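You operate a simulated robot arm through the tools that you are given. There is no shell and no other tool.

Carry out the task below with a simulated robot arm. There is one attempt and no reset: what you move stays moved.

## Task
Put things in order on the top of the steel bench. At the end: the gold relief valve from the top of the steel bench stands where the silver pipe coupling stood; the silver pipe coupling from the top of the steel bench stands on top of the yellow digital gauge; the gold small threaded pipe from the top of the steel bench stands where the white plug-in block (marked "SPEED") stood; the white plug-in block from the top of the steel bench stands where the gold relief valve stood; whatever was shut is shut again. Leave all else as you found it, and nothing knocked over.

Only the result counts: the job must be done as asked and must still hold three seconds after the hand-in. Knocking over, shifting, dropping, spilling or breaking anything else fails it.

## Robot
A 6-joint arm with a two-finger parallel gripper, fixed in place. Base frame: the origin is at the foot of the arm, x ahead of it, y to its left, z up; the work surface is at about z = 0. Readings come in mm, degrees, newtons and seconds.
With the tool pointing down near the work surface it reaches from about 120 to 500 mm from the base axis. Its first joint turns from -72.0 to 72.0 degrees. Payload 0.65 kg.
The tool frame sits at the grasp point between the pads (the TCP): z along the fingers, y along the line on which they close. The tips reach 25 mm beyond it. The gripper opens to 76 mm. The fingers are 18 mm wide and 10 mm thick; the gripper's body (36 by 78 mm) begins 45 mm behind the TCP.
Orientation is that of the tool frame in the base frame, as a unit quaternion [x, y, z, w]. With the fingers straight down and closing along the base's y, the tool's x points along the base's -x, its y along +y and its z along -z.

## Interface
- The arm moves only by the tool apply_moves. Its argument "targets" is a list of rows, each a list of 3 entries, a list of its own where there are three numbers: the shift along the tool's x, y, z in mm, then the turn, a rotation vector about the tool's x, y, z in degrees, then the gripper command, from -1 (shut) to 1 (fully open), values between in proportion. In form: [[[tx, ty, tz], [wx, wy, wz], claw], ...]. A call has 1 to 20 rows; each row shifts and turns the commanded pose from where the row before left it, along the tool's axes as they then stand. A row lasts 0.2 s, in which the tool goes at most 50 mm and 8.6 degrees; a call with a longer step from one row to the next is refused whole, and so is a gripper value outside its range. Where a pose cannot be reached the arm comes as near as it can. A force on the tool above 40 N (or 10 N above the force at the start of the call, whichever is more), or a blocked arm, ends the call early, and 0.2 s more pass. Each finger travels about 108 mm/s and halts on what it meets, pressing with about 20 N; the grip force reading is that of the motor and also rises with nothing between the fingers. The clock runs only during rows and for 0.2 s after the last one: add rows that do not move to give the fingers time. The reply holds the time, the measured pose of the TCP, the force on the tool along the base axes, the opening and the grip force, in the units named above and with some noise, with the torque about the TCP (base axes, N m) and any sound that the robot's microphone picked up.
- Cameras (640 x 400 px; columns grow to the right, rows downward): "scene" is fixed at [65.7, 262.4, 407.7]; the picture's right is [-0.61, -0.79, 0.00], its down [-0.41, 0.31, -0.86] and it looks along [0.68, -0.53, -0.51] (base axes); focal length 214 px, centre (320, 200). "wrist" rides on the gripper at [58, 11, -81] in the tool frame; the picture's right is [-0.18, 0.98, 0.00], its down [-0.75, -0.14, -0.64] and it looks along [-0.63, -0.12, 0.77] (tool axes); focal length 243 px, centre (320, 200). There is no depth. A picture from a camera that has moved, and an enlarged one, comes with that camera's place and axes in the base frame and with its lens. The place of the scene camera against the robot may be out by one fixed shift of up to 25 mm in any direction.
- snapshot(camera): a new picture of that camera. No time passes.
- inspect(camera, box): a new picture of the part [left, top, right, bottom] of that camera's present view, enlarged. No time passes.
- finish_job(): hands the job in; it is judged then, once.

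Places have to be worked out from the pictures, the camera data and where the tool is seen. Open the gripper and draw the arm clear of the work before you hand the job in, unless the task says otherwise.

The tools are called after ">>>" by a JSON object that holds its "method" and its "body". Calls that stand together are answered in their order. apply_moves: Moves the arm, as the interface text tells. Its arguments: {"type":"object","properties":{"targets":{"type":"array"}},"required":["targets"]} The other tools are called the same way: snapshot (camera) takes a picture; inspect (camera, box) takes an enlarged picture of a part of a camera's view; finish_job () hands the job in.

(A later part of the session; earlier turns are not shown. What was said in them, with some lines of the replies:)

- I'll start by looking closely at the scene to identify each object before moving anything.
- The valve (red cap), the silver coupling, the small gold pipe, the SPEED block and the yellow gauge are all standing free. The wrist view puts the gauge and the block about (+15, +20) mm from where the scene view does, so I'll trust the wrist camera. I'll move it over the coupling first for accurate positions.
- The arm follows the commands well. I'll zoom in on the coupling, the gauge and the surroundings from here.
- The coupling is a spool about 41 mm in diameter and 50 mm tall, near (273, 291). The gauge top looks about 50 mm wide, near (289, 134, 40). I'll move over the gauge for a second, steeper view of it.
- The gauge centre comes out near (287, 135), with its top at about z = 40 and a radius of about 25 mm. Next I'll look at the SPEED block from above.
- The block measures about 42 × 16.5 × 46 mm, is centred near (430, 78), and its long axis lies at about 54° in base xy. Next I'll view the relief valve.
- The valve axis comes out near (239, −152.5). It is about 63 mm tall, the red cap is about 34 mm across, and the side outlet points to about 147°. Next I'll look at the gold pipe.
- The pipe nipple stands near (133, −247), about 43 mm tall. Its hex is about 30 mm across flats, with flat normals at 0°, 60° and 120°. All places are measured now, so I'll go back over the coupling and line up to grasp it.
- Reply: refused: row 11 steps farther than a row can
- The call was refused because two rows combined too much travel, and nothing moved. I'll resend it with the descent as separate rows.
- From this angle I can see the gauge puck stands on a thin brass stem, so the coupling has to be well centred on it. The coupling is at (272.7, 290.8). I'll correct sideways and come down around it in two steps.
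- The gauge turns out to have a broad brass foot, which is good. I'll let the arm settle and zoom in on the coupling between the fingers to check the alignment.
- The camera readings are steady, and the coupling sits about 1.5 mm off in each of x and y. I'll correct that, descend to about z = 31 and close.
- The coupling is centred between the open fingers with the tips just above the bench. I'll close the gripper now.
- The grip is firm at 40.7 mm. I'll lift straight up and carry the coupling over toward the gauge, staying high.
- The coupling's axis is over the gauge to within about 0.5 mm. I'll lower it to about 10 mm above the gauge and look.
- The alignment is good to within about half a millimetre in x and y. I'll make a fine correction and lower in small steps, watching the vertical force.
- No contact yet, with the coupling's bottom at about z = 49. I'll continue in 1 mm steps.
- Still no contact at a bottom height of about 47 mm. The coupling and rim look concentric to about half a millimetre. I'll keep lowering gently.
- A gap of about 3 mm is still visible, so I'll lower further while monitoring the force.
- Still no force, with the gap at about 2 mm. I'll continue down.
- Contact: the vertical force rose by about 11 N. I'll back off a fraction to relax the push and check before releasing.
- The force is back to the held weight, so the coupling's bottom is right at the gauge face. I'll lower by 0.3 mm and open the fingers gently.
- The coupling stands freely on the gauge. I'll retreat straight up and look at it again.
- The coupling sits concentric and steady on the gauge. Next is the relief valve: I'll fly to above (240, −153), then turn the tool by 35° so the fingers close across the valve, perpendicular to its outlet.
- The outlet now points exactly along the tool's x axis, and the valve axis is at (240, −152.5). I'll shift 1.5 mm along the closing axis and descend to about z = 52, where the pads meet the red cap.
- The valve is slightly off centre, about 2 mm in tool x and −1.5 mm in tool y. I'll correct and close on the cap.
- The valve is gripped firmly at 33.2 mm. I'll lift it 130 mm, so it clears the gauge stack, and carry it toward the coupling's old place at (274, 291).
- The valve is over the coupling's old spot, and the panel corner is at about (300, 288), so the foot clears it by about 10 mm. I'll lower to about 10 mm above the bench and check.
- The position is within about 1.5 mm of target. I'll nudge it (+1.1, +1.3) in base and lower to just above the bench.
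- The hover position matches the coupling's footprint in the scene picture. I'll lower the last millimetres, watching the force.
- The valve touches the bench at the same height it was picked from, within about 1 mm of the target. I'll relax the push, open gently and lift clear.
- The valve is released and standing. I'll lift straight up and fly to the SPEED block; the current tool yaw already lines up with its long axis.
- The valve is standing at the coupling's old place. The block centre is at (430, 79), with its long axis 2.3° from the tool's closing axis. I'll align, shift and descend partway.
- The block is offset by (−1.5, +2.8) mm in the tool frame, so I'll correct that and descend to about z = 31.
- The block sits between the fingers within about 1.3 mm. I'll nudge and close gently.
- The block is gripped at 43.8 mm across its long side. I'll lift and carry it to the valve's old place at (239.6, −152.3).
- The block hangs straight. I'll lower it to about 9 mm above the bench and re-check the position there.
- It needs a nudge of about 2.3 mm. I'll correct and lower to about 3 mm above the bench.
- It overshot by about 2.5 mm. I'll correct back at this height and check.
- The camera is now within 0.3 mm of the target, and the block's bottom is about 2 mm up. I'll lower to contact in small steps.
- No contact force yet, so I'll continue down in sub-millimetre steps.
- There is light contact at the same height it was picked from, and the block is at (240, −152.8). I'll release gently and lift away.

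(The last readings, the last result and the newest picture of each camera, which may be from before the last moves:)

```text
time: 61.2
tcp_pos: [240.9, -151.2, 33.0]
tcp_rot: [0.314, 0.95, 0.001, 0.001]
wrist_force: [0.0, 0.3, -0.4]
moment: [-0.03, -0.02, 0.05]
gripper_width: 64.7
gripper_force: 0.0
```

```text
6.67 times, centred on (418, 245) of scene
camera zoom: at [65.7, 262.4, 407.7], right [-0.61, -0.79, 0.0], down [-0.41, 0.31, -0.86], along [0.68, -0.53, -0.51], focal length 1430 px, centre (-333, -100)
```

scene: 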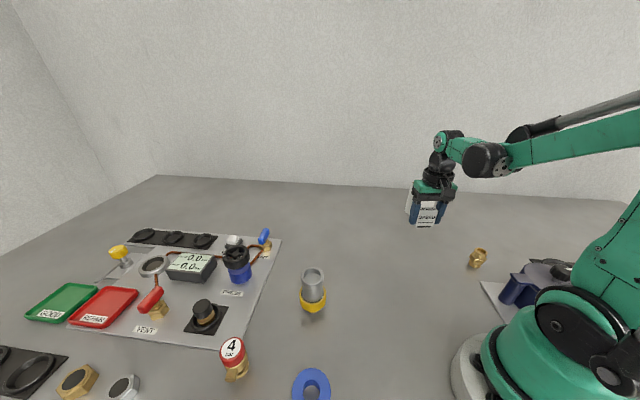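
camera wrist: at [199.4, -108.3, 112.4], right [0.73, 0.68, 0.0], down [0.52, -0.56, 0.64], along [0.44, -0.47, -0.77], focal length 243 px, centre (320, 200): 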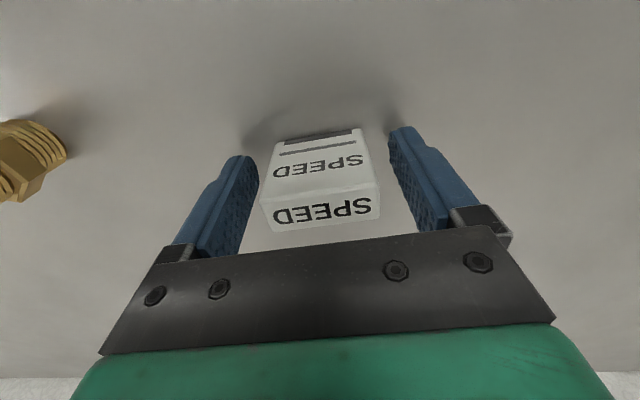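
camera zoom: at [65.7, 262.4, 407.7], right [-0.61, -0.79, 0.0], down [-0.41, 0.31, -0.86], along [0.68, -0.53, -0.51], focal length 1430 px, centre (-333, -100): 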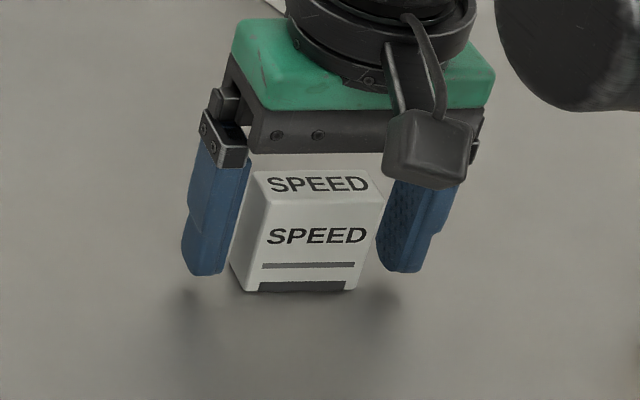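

The block stands at the valve's old spot. I'll lift off and move to the gold pipe, turning the tool slightly so the fingers meet the hex flats.

>>> {"method": "apply_moves", "body": {"targets": [[[0, 0, -10], [0, 0, 0], 0.7], [[0, 0, -20], [0, 0, 0], 0.7], [[0, 0, -30], [0, 0, 0], 0.7], [[0, 0, -30], [0, 0, 0], 1], [[0, 0, -20], [0, 0, 0], 1], [[7.35, -34.85, 0], [0, 0, 0], 1], [[7.35, -34.85, 0], [0, 0, 0], 1], [[7.35, -34.85, 0], [0, 0, 0], 1], [[7.35, -34.85, 0], [0, 0, 0], 1], [[0, 0, 0], [0, 0, -6.6], 1], [[0, 0, 0], [0, 0, 0], 1], [[0, 0, 0], [0, 0, 0], 1]]}}

>>> {"method": "snapshot", "body": {"camera": "wrist"}}

>>> {"method": "inspect", "body": {"camera": "wrist", "box": [224, 40, 416, 160]}}

>>> {"method": "snapshot", "body": {"camera": "scene"}}

```text
time: 63.8
tcp_pos: [132.9, -248.4, 141.4]
tcp_rot: [0.258, 0.966, -0.001, 0.0]
wrist_force: [-0.6, -0.3, -0.3]
moment: [0.03, 0.02, 0.01]
gripper_width: 76.3
gripper_force: 0.1
```

```text
taken
camera wrist: at [87.5, -208.8, 221.2], right [0.65, 0.76, 0.0], down [0.58, -0.5, 0.64], along [0.49, -0.42, -0.77], focal length 243 px, centre (320, 200)
```

wrist: 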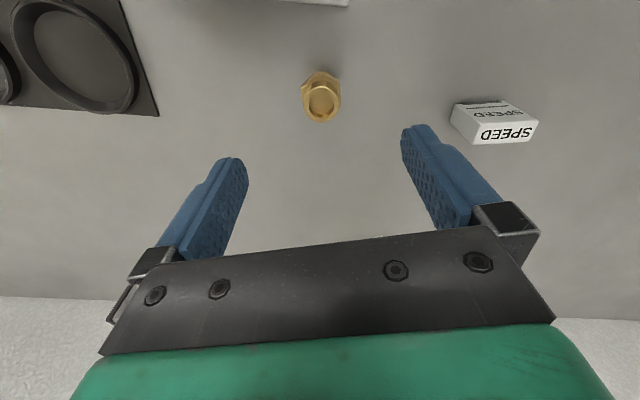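

```text
3.33 times, centred on (320, 100) of wrist
camera zoom: at [87.5, -208.8, 221.2], right [0.65, 0.76, 0.0], down [0.58, -0.5, 0.64], along [0.49, -0.42, -0.77], focal length 809 px, centre (320, 533)
```

zoom: 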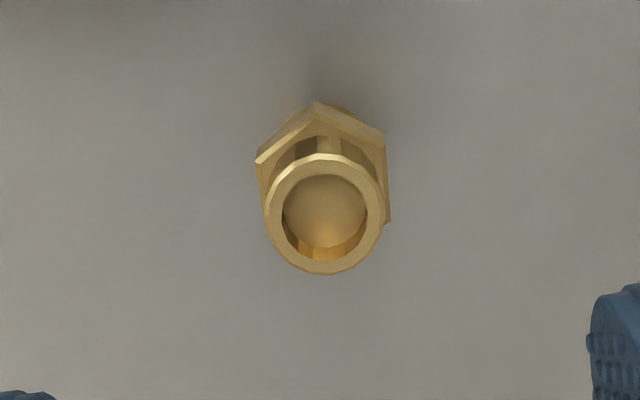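

```text
taken
```

scene: 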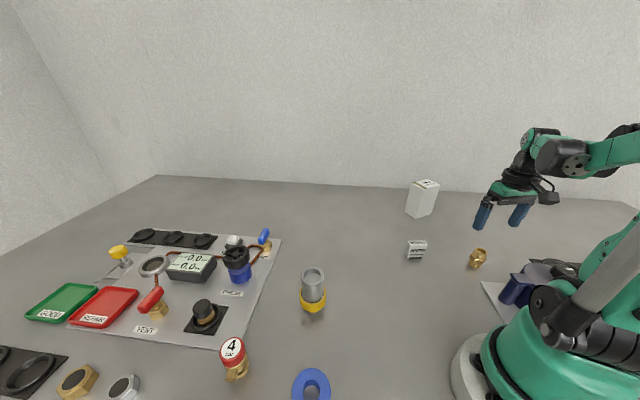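

The hex flats are within 2.5° of square to the tool, and the pipe is within about 1 mm of the tool axis. Before going down I'll check the blue device on the plate near the base, since the camera housing passes near it.

>>> {"method": "inspect", "body": {"camera": "scene", "box": [440, 180, 640, 305]}}

```text
3.20 times, centred on (540, 242) of scene
camera zoom: at [65.7, 262.4, 407.7], right [-0.61, -0.79, 0.0], down [-0.41, 0.31, -0.86], along [0.68, -0.53, -0.51], focal length 686 px, centre (-384, 64)
```

zoom: 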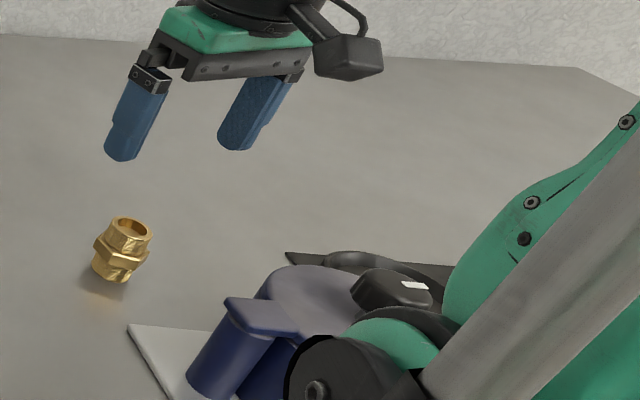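

The housing should end about 30 mm above and beside the blue handle, so the descent is safe. I'll align and go down partway.

>>> {"method": "apply_moves", "body": {"targets": [[[0.3, 1.2, 0], [0, 0, 2.5], 1], [[0, 0, 20], [0, 0, 0], 1], [[0, 0, 20], [0, 0, 0], 1], [[0, 0, 20], [0, 0, 0], 1], [[0, 0, 0], [0, 0, 0], 1], [[0, 0, 0], [0, 0, 0], 1]]}}

>>> {"method": "inspect", "body": {"camera": "wrist", "box": [192, 60, 448, 220]}}

>>> {"method": "inspect", "body": {"camera": "scene", "box": [440, 180, 640, 305]}}

```text
time: 65.2
tcp_pos: [135.7, -248.1, 81.9]
tcp_rot: [0.278, 0.961, 0.001, 0.0]
wrist_force: [0.3, 1.0, -0.2]
moment: [0.02, 0.0, 0.0]
gripper_width: 76.1
gripper_force: 0.0
```

```text
2.50 times, centred on (320, 140) of wrist
camera zoom: at [91.0, -206.5, 161.7], right [0.68, 0.73, 0.0], down [0.56, -0.52, 0.64], along [0.47, -0.44, -0.77], focal length 606 px, centre (320, 350)
```

zoom: 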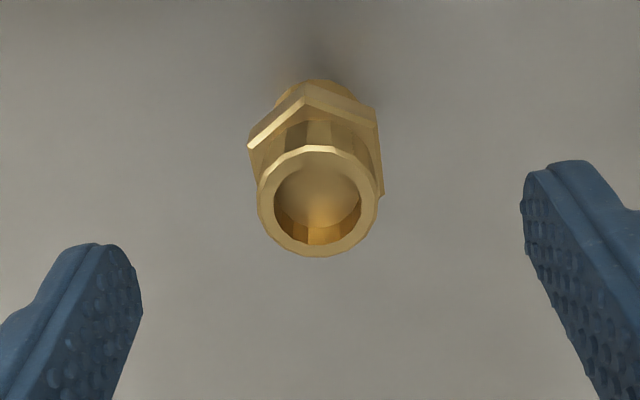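

```text
3.20 times, centred on (540, 242) of scene
camera zoom: at [65.7, 262.4, 407.7], right [-0.61, -0.79, 0.0], down [-0.41, 0.31, -0.86], along [0.68, -0.53, -0.51], focal length 686 px, centre (-384, 64)
```

zoom: 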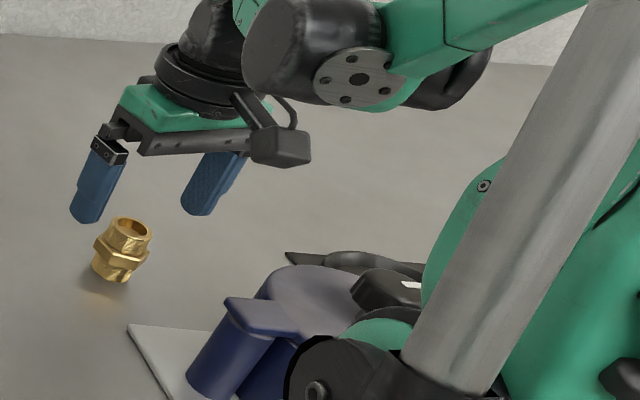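

Well aligned, with only about 1 mm to correct in tool x. I'll descend to about z = 29.

>>> {"method": "apply_moves", "body": {"targets": [[[1.1, 0.3, 0], [0, 0, 0], 1], [[0, 0, 18], [0, 0, 0], 1], [[0, 0, 18], [0, 0, 0], 1], [[0, 0, 15], [0, 0, 0], 1], [[0, 0, 0], [0, 0, 0], 1], [[0, 0, 0], [0, 0, 0], 1]]}}

>>> {"method": "snapshot", "body": {"camera": "wrist"}}

>>> {"method": "inspect", "body": {"camera": "scene", "box": [440, 180, 640, 305]}}

```text
time: 66.6
tcp_pos: [132.5, -245.6, 30.8]
tcp_rot: [0.279, 0.96, 0.0, 0.0]
wrist_force: [0.2, -0.6, 0.0]
moment: [0.01, 0.05, -0.03]
gripper_width: 76.2
gripper_force: 0.1
```

```text
taken
camera wrist: at [88.5, -204.8, 111.0], right [0.68, 0.73, 0.0], down [0.56, -0.52, 0.64], along [0.47, -0.44, -0.77], focal length 243 px, centre (320, 200)
```

wrist: 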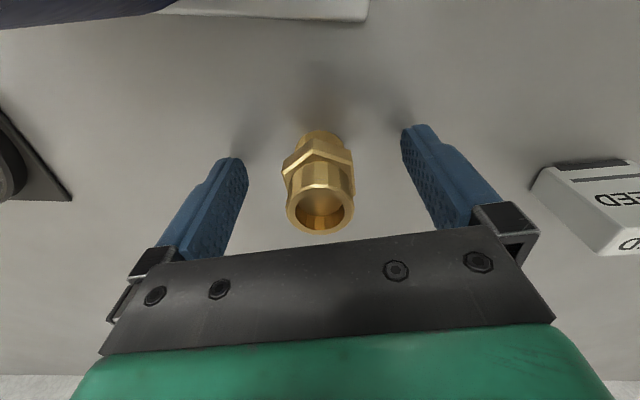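

```text
3.20 times, centred on (540, 242) of scene
camera zoom: at [65.7, 262.4, 407.7], right [-0.61, -0.79, 0.0], down [-0.41, 0.31, -0.86], along [0.68, -0.53, -0.51], focal length 686 px, centre (-384, 64)
```

zoom: 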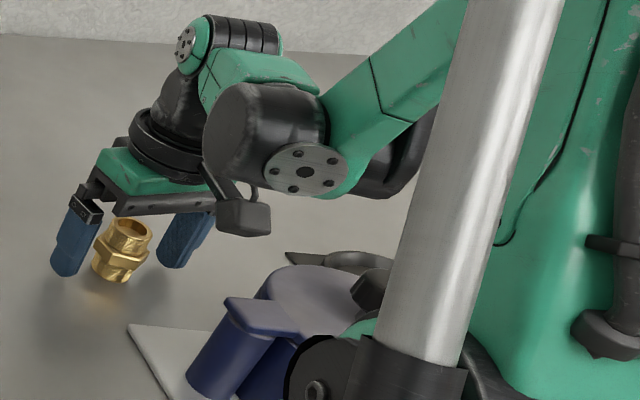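

The pipe is between the fingers within about 1 mm, so I'll nudge and close.

>>> {"method": "apply_moves", "body": {"targets": [[[1, 0.9, 0], [0, 0, 0], 1], [[0, 0, 0], [0, 0, 0], 0.5], [[0, 0, 0], [0, 0, 0], 0.1], [[0, 0, 0], [0, 0, 0], -1], [[0, 0, 0], [0, 0, 0], -1], [[0, 0, 0], [0, 0, 0], -1]]}}

>>> {"method": "snapshot", "body": {"camera": "wrist"}}

>>> {"method": "inspect", "body": {"camera": "scene", "box": [420, 205, 548, 285]}}

```text
time: 68.0
tcp_pos: [130.9, -244.7, 30.6]
tcp_rot: [0.279, 0.96, 0.0, 0.0]
wrist_force: [0.3, -0.3, -0.6]
moment: [-0.01, 0.0, -0.03]
gripper_width: 33.3
gripper_force: 20.1
```

```text
taken
camera wrist: at [87.3, -203.6, 110.5], right [0.68, 0.73, 0.0], down [0.56, -0.52, 0.64], along [0.47, -0.44, -0.77], focal length 243 px, centre (320, 200)
```

wrist: 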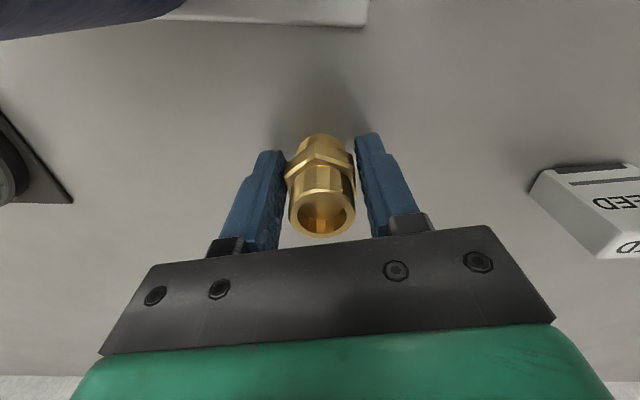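

```text
5.00 times, centred on (484, 245) of scene
camera zoom: at [65.7, 262.4, 407.7], right [-0.61, -0.79, 0.0], down [-0.41, 0.31, -0.86], along [0.68, -0.52, -0.51], focal length 1072 px, centre (-500, -25)
```

zoom: 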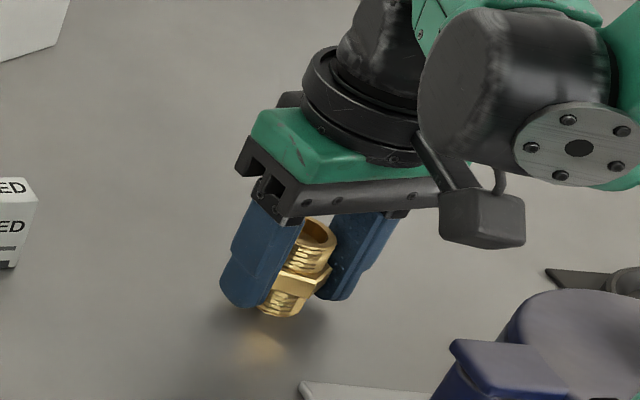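

The grip reads 33.3 mm. I'll zoom in to see exactly how the pipe sits between the pads before lifting.

>>> {"method": "inspect", "body": {"camera": "wrist", "box": [240, 120, 400, 250]}}

>>> {"method": "inspect", "body": {"camera": "scene", "box": [446, 235, 510, 275]}}

```text
3.08 times, centred on (320, 185) of wrist
camera zoom: at [87.3, -203.6, 110.5], right [0.68, 0.73, 0.0], down [0.56, -0.52, 0.64], along [0.47, -0.44, -0.77], focal length 746 px, centre (320, 246)
```

zoom: 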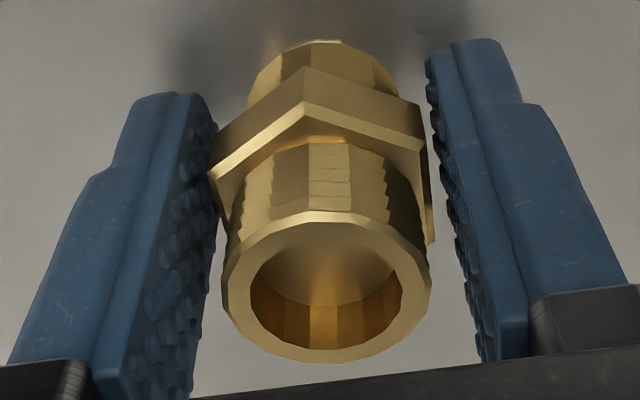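

```text
10.00 times, centred on (478, 255) of scene
camera zoom: at [65.7, 262.4, 407.7], right [-0.61, -0.79, 0.0], down [-0.41, 0.31, -0.86], along [0.68, -0.52, -0.51], focal length 2145 px, centre (-1260, -350)
```

zoom: 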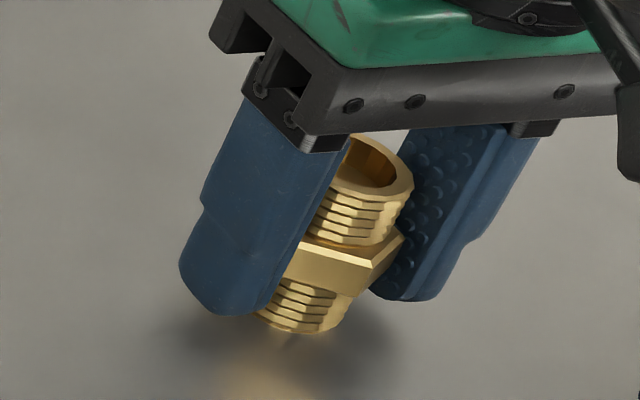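

The pipe is held near mid-pad with its flats square to the fingers. I'll lift a little first to confirm it hangs straight.

>>> {"method": "apply_moves", "body": {"targets": [[[0, 0, -5], [0, 0, 0], -1], [[0, 0, -10], [0, 0, 0], -1], [[0, 0, -10], [0, 0, 0], -1], [[0, 0, 0], [0, 0, 0], -1]]}}

>>> {"method": "inspect", "body": {"camera": "wrist", "box": [240, 120, 400, 250]}}

>>> {"method": "inspect", "body": {"camera": "scene", "box": [420, 205, 548, 285]}}

```text
time: 69.0
tcp_pos: [132.7, -244.8, 56.6]
tcp_rot: [0.28, 0.96, 0.0, 0.0]
wrist_force: [0.0, 0.1, -1.5]
moment: [-0.01, 0.02, 0.01]
gripper_width: 33.5
gripper_force: 19.4
```

```text
3.08 times, centred on (320, 185) of wrist
camera zoom: at [89.1, -203.2, 136.0], right [0.68, 0.73, 0.0], down [0.56, -0.52, 0.64], along [0.47, -0.44, -0.77], focal length 746 px, centre (320, 246)
```

zoom: 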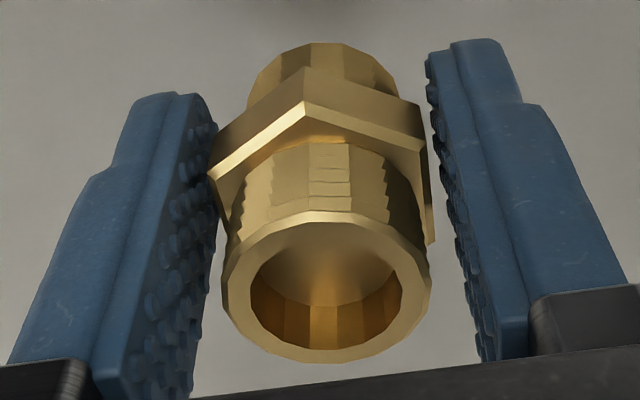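

```text
5.00 times, centred on (484, 245) of scene
camera zoom: at [65.7, 262.4, 407.7], right [-0.61, -0.79, 0.0], down [-0.41, 0.31, -0.86], along [0.68, -0.52, -0.51], focal length 1072 px, centre (-500, -25)
```

zoom: 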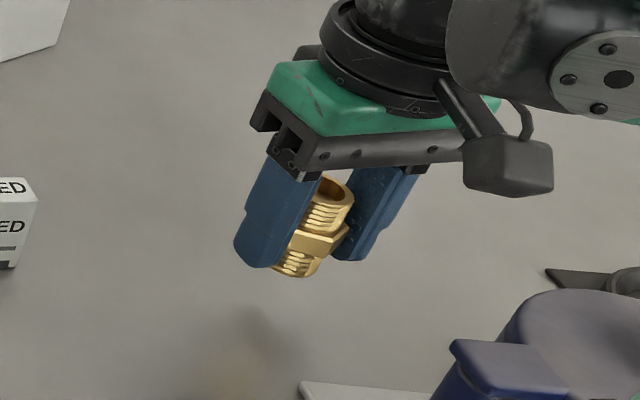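

It hangs straight with no slip. I'll lift further and carry it to the block's old place at (430, 79).

>>> {"method": "apply_moves", "body": {"targets": [[[0, 0, -20], [0, 0, 0], -1], [[0, 0, -25], [0, 0, 0], -1], [[0, 0, -25], [0, 0, 0], -1], [[0, 0, -10], [0, 0, 0], -1], [[-2.92, 17.25, 0], [0, 0, 0], -1], [[-4.37, 25.88, 0], [0, 0, 0], -1], [[-7.29, 43.13, 0], [0, 0, 0], -1], [[-7.29, 43.13, 0], [0, 0, 0], -1], [[-7.29, 43.13, 0], [0, 0, 0], -1], [[-7.29, 43.13, 0], [0, 0, 0], -1], [[-7.29, 43.13, 0], [0, 0, 0], -1], [[-7.29, 43.13, 0], [0, 0, 0], -1], [[-7.29, 43.13, 0], [0, 0, 0], -1], [[-7.29, 43.13, 0], [0, 0, 0], -1], [[-4.37, 25.88, 0], [0, 0, 0], -1], [[-2.92, 17.25, 0], [0, 0, 0], -1], [[0, 0, 0], [0, 0, 0], -1], [[0, 0, 0], [0, 0, 0], -1]]}}

>>> {"method": "snapshot", "body": {"camera": "wrist"}}

>>> {"method": "snapshot", "body": {"camera": "scene"}}

```text
time: 72.8
tcp_pos: [425.4, 83.8, 132.6]
tcp_rot: [0.279, 0.96, 0.0, 0.0]
wrist_force: [0.0, 0.6, 0.0]
moment: [0.02, -0.01, 0.0]
gripper_width: 33.3
gripper_force: 20.2
```

```text
taken
camera wrist: at [381.3, 124.1, 213.2], right [0.68, 0.73, 0.0], down [0.56, -0.52, 0.64], along [0.47, -0.44, -0.77], focal length 243 px, centre (320, 200)
```

wrist: 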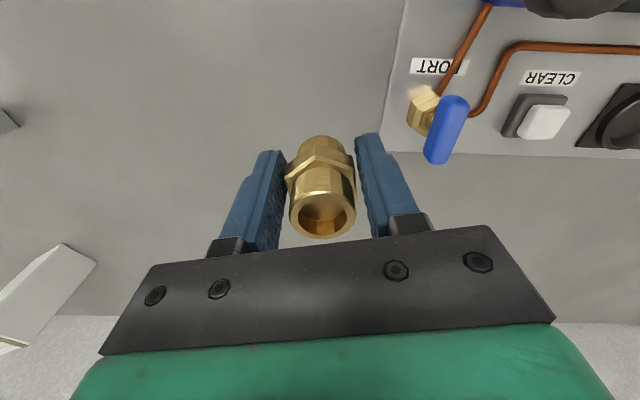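

```text
taken
```

scene: 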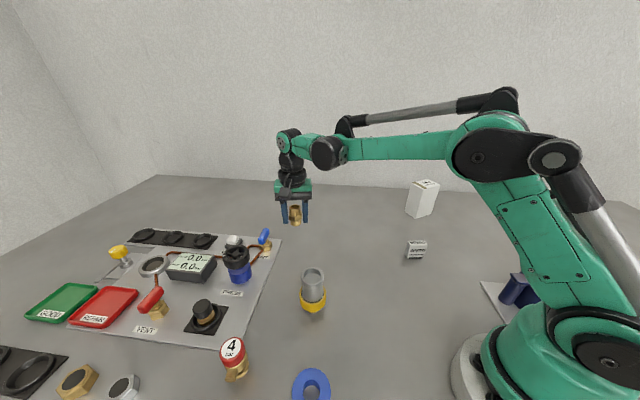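

It needs a correction of about 3 mm. I'll apply it and lower to about 10 mm above the bench.

>>> {"method": "apply_moves", "body": {"targets": [[[-2.4, -1.5, 15], [0, 0, 0], -1], [[0, 0, 25], [0, 0, 0], -1], [[0, 0, 25], [0, 0, 0], -1], [[0, 0, 18], [0, 0, 0], -1], [[0, 0, 9], [0, 0, 0], -1], [[0, 0, 0], [0, 0, 0], -1], [[0, 0, 0], [0, 0, 0], -1]]}}

>>> {"method": "snapshot", "body": {"camera": "wrist"}}

>>> {"method": "inspect", "body": {"camera": "scene", "box": [234, 205, 362, 285]}}

```text
time: 74.4
tcp_pos: [427.1, 78.3, 43.1]
tcp_rot: [0.279, 0.96, 0.0, 0.0]
wrist_force: [-0.1, 0.1, -0.9]
moment: [-0.01, 0.0, 0.03]
gripper_width: 33.5
gripper_force: 19.9
```

```text
taken
camera wrist: at [382.4, 118.9, 121.7], right [0.68, 0.73, 0.0], down [0.56, -0.52, 0.64], along [0.47, -0.44, -0.77], focal length 243 px, centre (320, 200)
```

wrist: 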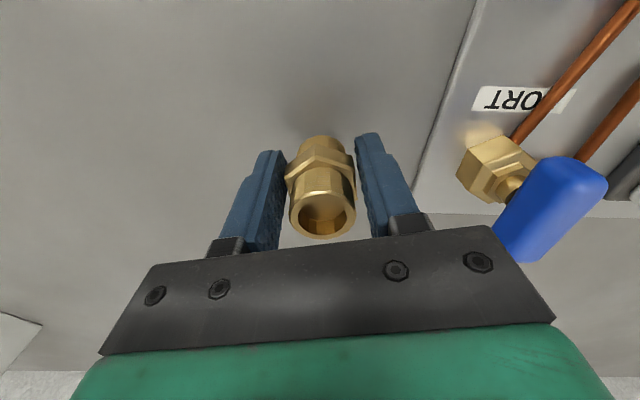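

```text
5.00 times, centred on (298, 245) of scene
camera zoom: at [65.7, 262.4, 407.7], right [-0.61, -0.79, 0.0], down [-0.41, 0.31, -0.86], along [0.68, -0.53, -0.51], focal length 1072 px, centre (430, -25)
```

zoom: 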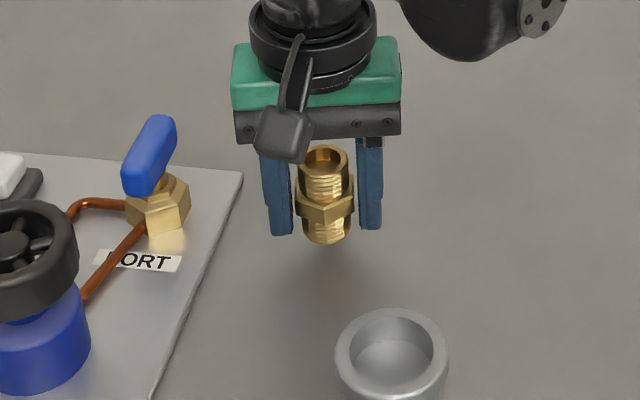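

A nudge of +2.6 mm in y is needed. I'll apply it and lower to about 3 mm.

>>> {"method": "apply_moves", "body": {"targets": [[[1.1, 1.9, 3], [0, 0, 0], -1], [[0, 0, 3], [0, 0, 0], -1], [[0, 0, 2], [0, 0, 0], -1], [[0, 0, 0], [0, 0, 0], -1], [[0, 0, 0], [0, 0, 0], -1]]}}

>>> {"method": "inspect", "body": {"camera": "wrist", "box": [240, 120, 400, 250]}}

```text
time: 75.6
tcp_pos: [428.0, 81.2, 34.0]
tcp_rot: [0.279, 0.96, 0.001, 0.0]
wrist_force: [0.1, 0.8, -0.4]
moment: [0.01, 0.01, 0.01]
gripper_width: 33.1
gripper_force: 19.8
```

```text
3.08 times, centred on (320, 185) of wrist
camera zoom: at [382.6, 121.3, 114.5], right [0.68, 0.73, 0.0], down [0.56, -0.52, 0.64], along [0.47, -0.44, -0.77], focal length 746 px, centre (320, 246)
```

zoom: 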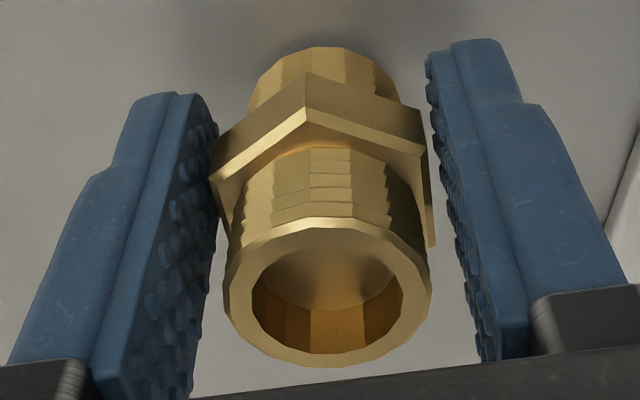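

The pipe is directly over the target, with its bottom about 4 mm up. I'll lower gently toward contact.

>>> {"method": "apply_moves", "body": {"targets": [[[0, 0, 1], [0, 0, 0], -1], [[0, 0, 0.8], [0, 0, 0], -1], [[0, 0, 0.6], [0, 0, 0], -1], [[0, 0, 0], [0, 0, 0], -1]]}}

>>> {"method": "inspect", "body": {"camera": "wrist", "box": [240, 120, 400, 250]}}

>>> {"method": "inspect", "body": {"camera": "scene", "box": [250, 215, 346, 275]}}

```text
time: 76.6
tcp_pos: [426.7, 81.0, 32.0]
tcp_rot: [0.279, 0.96, 0.0, 0.0]
wrist_force: [1.1, 0.7, -0.1]
moment: [0.0, 0.02, -0.03]
gripper_width: 33.4
gripper_force: 20.5
```

```text
3.08 times, centred on (320, 185) of wrist
camera zoom: at [383.3, 121.7, 112.1], right [0.68, 0.73, 0.0], down [0.56, -0.52, 0.64], along [0.47, -0.44, -0.77], focal length 746 px, centre (320, 246)
```

zoom: 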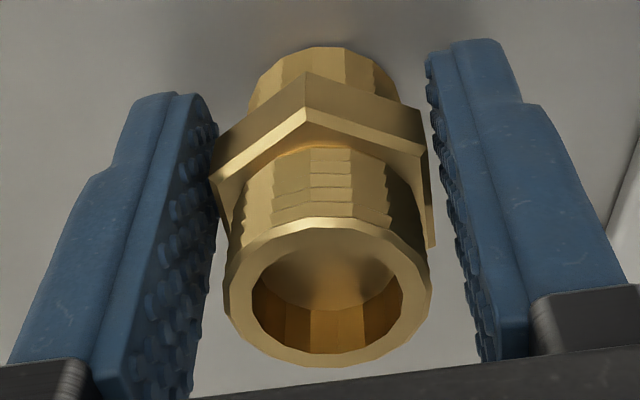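

```text
6.67 times, centred on (298, 245) of scene
camera zoom: at [65.7, 262.4, 407.7], right [-0.61, -0.79, 0.0], down [-0.41, 0.31, -0.86], along [0.68, -0.53, -0.51], focal length 1430 px, centre (467, -100)
```

zoom: 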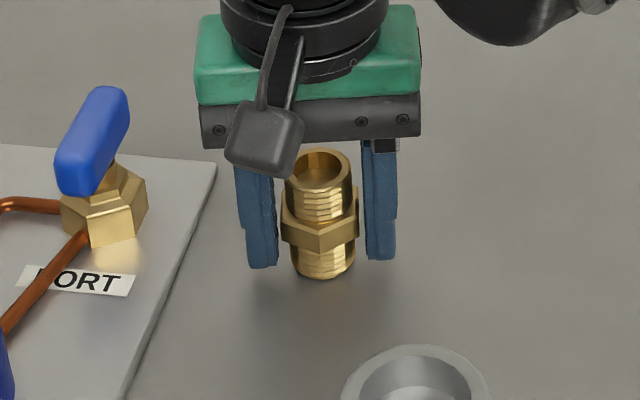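

Still free. I'll continue down in small steps to find contact.

>>> {"method": "apply_moves", "body": {"targets": [[[0, 0, 0.6], [0, 0, 0], -1], [[0, 0, 0.6], [0, 0, 0], -1], [[0, 0, 0], [0, 0, 0], -1]]}}

>>> {"method": "inspect", "body": {"camera": "wrist", "box": [240, 120, 400, 250]}}

```text
time: 77.4
tcp_pos: [426.5, 81.8, 32.0]
tcp_rot: [0.278, 0.96, 0.0, -0.001]
wrist_force: [0.8, -0.3, -0.6]
moment: [0.02, -0.03, 0.0]
gripper_width: 33.1
gripper_force: 20.3
```

```text
3.08 times, centred on (320, 185) of wrist
camera zoom: at [383.0, 122.1, 111.3], right [0.68, 0.73, 0.0], down [0.56, -0.52, 0.64], along [0.47, -0.44, -0.77], focal length 746 px, centre (320, 246)
```

zoom: 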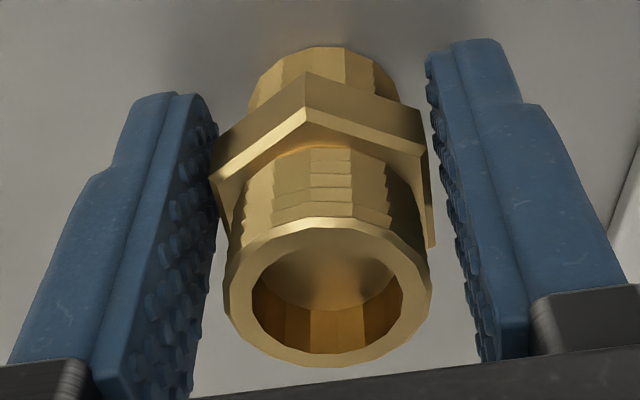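

Cam z is 111.3 and contact is expected near 110.5. I'll continue a little further.

>>> {"method": "apply_moves", "body": {"targets": [[[0, 0, 0.5], [0, 0, 0], -1], [[0, 0, 0.5], [0, 0, 0], -1], [[0, 0, 0], [0, 0, 0], -1]]}}

>>> {"method": "inspect", "body": {"camera": "wrist", "box": [240, 120, 400, 250]}}

```text
time: 78.2
tcp_pos: [426.8, 81.3, 30.1]
tcp_rot: [0.279, 0.96, -0.001, 0.0]
wrist_force: [0.8, 1.7, 11.3]
moment: [0.07, -0.06, -0.03]
gripper_width: 33.4
gripper_force: 19.4
```

```text
3.08 times, centred on (320, 185) of wrist
camera zoom: at [382.5, 122.1, 110.4], right [0.68, 0.73, 0.0], down [0.56, -0.52, 0.64], along [0.47, -0.44, -0.77], focal length 746 px, centre (320, 246)
```

zoom: 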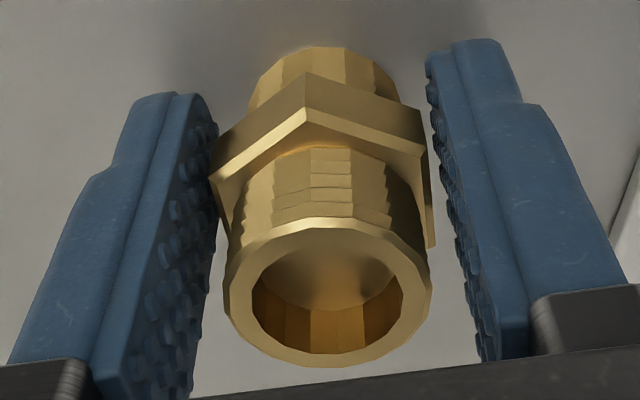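

The pipe is on the bench at about (430, 79.5). I'll relax the push, open slowly and check.

>>> {"method": "apply_moves", "body": {"targets": [[[0, 0, -0.4], [0, 0, 0], -1], [[0, 0, 0], [0, 0, 0], -1], [[0, 0, 0], [0, 0, 0], -0.08], [[0, 0, 0], [0, 0, 0], 0.05], [[0, 0, 0], [0, 0, 0], 0.25], [[0, 0, 0], [0, 0, 0], 0.5], [[0, 0, 0], [0, 0, 0], 0.5]]}}

>>> {"method": "snapshot", "body": {"camera": "wrist"}}

>>> {"method": "inspect", "body": {"camera": "scene", "box": [250, 215, 346, 275]}}

```text
time: 79.8
tcp_pos: [426.2, 80.2, 30.4]
tcp_rot: [0.279, 0.96, 0.0, 0.0]
wrist_force: [0.2, 0.3, 0.0]
moment: [0.02, 0.01, 0.01]
gripper_width: 56.8
gripper_force: 0.1
```

```text
taken
camera wrist: at [382.6, 122.0, 110.6], right [0.68, 0.73, 0.0], down [0.56, -0.52, 0.64], along [0.47, -0.44, -0.77], focal length 243 px, centre (320, 200)
```

wrist: 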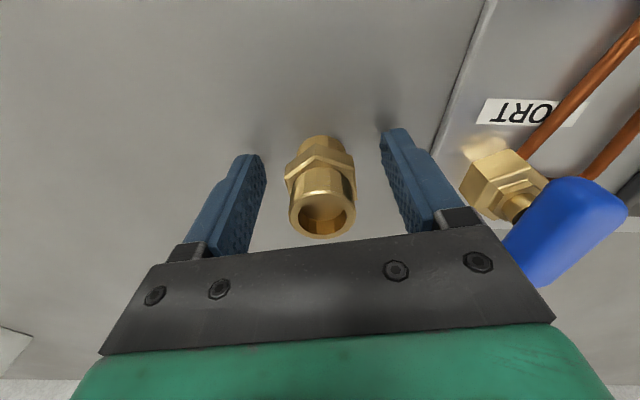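

```text
6.67 times, centred on (298, 245) of scene
camera zoom: at [65.7, 262.4, 407.7], right [-0.61, -0.79, 0.0], down [-0.41, 0.31, -0.86], along [0.68, -0.53, -0.51], focal length 1430 px, centre (467, -100)
```

zoom: 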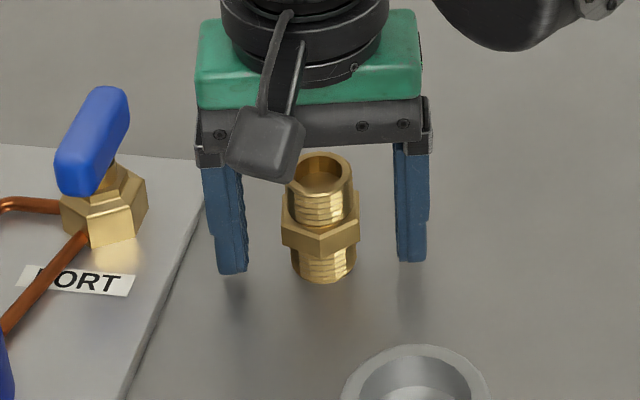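

The pipe stands on its own at the block's old spot. I'll lift straight up, draw the arm well clear and then check the whole bench.

>>> {"method": "apply_moves", "body": {"targets": [[[0, 0, -10], [0, 0, 0], 0.5], [[0, 0, -20], [0, 0, 0], 0.5], [[0, 0, -30], [0, 0, 0], 0.5], [[0, 0, -40], [0, 0, 0], 0.8], [[0, 0, -40], [0, 0, 0], 1], [[0, 0, -40], [0, 0, 0], 1], [[0, 0, -40], [0, 0, 0], 1], [[0, 0, -40], [0, 0, 0], 1], [[20, -20, -20], [0, 0, 0], 1], [[20, -20, 0], [0, 0, 0], 1], [[30, -20, 0], [0, 0, 0], 1], [[30, -20, 0], [0, 0, 0], 1], [[0, 0, 0], [0, 0, 0], 1], [[0, 0, 0], [0, 0, 0], 1]]}}

>>> {"method": "snapshot", "body": {"camera": "wrist"}}

>>> {"method": "snapshot", "body": {"camera": "scene"}}

```text
time: 82.8
tcp_pos: [297.9, 65.2, 278.4]
tcp_rot: [0.279, 0.96, 0.0, 0.001]
wrist_force: [-0.2, 0.3, -0.9]
moment: [-0.02, 0.0, 0.0]
gripper_width: 75.8
gripper_force: 0.1
out of reach, approached as far as the arm can: row 8
```

```text
taken
camera wrist: at [254.3, 106.7, 359.0], right [0.68, 0.73, 0.0], down [0.56, -0.52, 0.64], along [0.47, -0.44, -0.77], focal length 243 px, centre (320, 200)
```

wrist: 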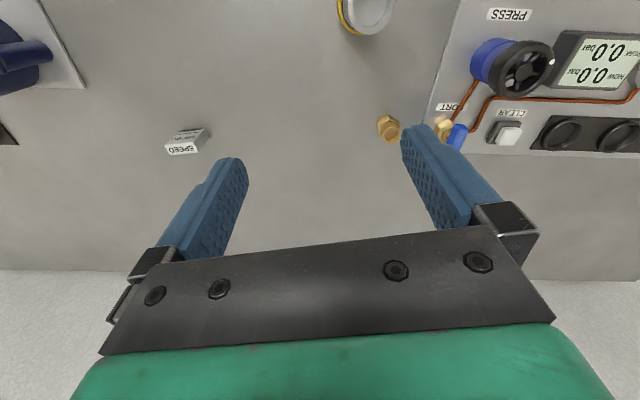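

```text
taken
```

scene: 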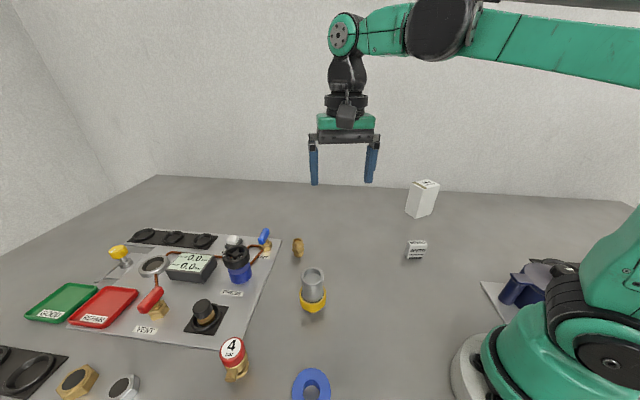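

All four pieces appear to be in place and the arm is clear. I'll zoom in for a final check that each stands upright and nothing else has shifted.

>>> {"method": "inspect", "body": {"camera": "scene", "box": [190, 320, 318, 400]}}

>>> {"method": "inspect", "body": {"camera": "scene", "box": [250, 215, 378, 315]}}

>>> {"method": "inspect", "body": {"camera": "scene", "box": [370, 215, 466, 275]}}

>>> {"method": "inspect", "body": {"camera": "scene", "box": [0, 220, 240, 400]}}

```text
5.00 times, centred on (254, 360) of scene
camera zoom: at [65.7, 262.4, 407.7], right [-0.61, -0.79, 0.0], down [-0.41, 0.31, -0.86], along [0.68, -0.53, -0.51], focal length 1072 px, centre (650, -600)
```

zoom: 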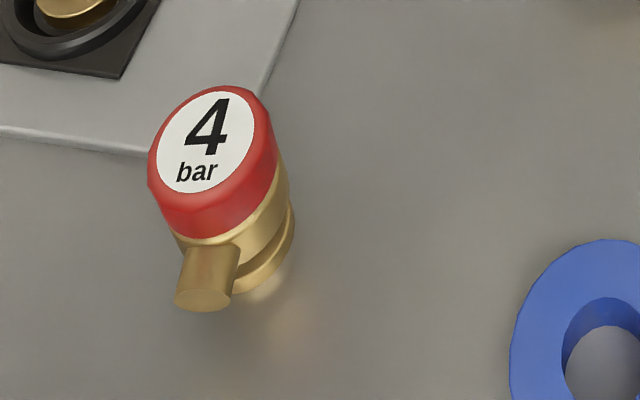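

```text
4.00 times, centred on (314, 265) of scene
camera zoom: at [65.7, 262.4, 407.7], right [-0.61, -0.79, 0.0], down [-0.41, 0.31, -0.86], along [0.68, -0.53, -0.51], focal length 858 px, centre (344, -60)
```

zoom: 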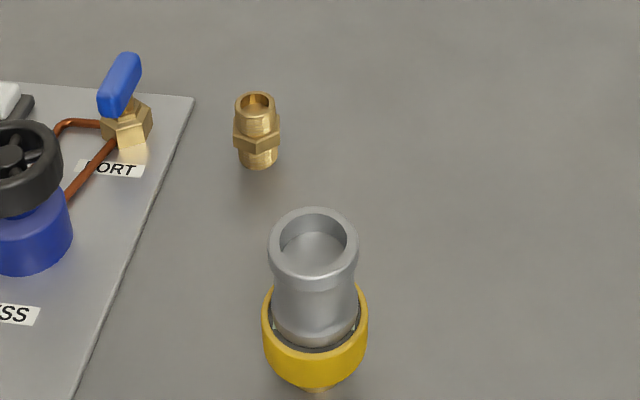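

```text
6.67 times, centred on (418, 245) of scene
camera zoom: at [65.7, 262.4, 407.7], right [-0.61, -0.79, 0.0], down [-0.41, 0.31, -0.86], along [0.68, -0.53, -0.51], focal length 1430 px, centre (-333, -100)
```

zoom: 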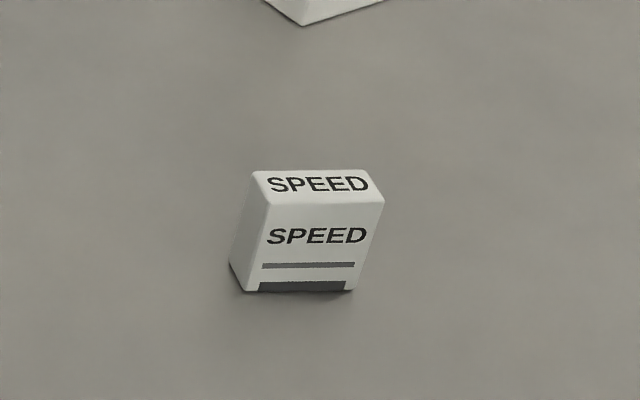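

```text
2.22 times, centred on (120, 310) of scene
camera zoom: at [65.7, 262.4, 407.7], right [-0.61, -0.79, 0.0], down [-0.41, 0.31, -0.86], along [0.68, -0.53, -0.51], focal length 477 px, centre (764, -44)
```

zoom: 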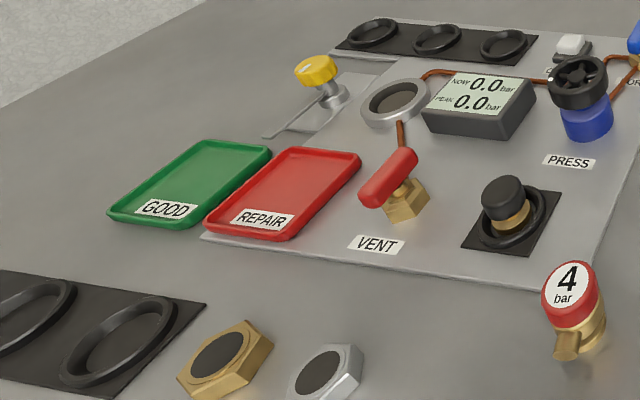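

The bench check shows the following:
- **Valve:** upright at about (275, 292), where the coupling stood.
- **Coupling:** centred on the gauge, which has not moved.
- **Block:** upright where the valve stood.
- **Pipe:** upright where the block stood.

Everything else looks unchanged, no lid or door was opened, and the open gripper is clear. I'll hand the job in.

>>> {"method": "finish_job", "body": {}}

```text
The job is handed in.
```

The job is handed in, and all four pieces are where you asked, standing upright in the last pictures I took before hand-in.

- **Relief valve:** it stands where the silver coupling stood, within about 2 mm of that spot.
- **Silver coupling:** it is centred on top of the yellow gauge.
- **Small threaded pipe:** it stands where the SPEED block stood, within about 1 mm.
- **SPEED block:** it stands where the relief valve stood, within about 1 mm.

I opened nothing, so nothing needed shutting again. The final pictures showed nothing knocked over and nothing else visibly moved. The gripper is open, and the arm is clear of the bench.
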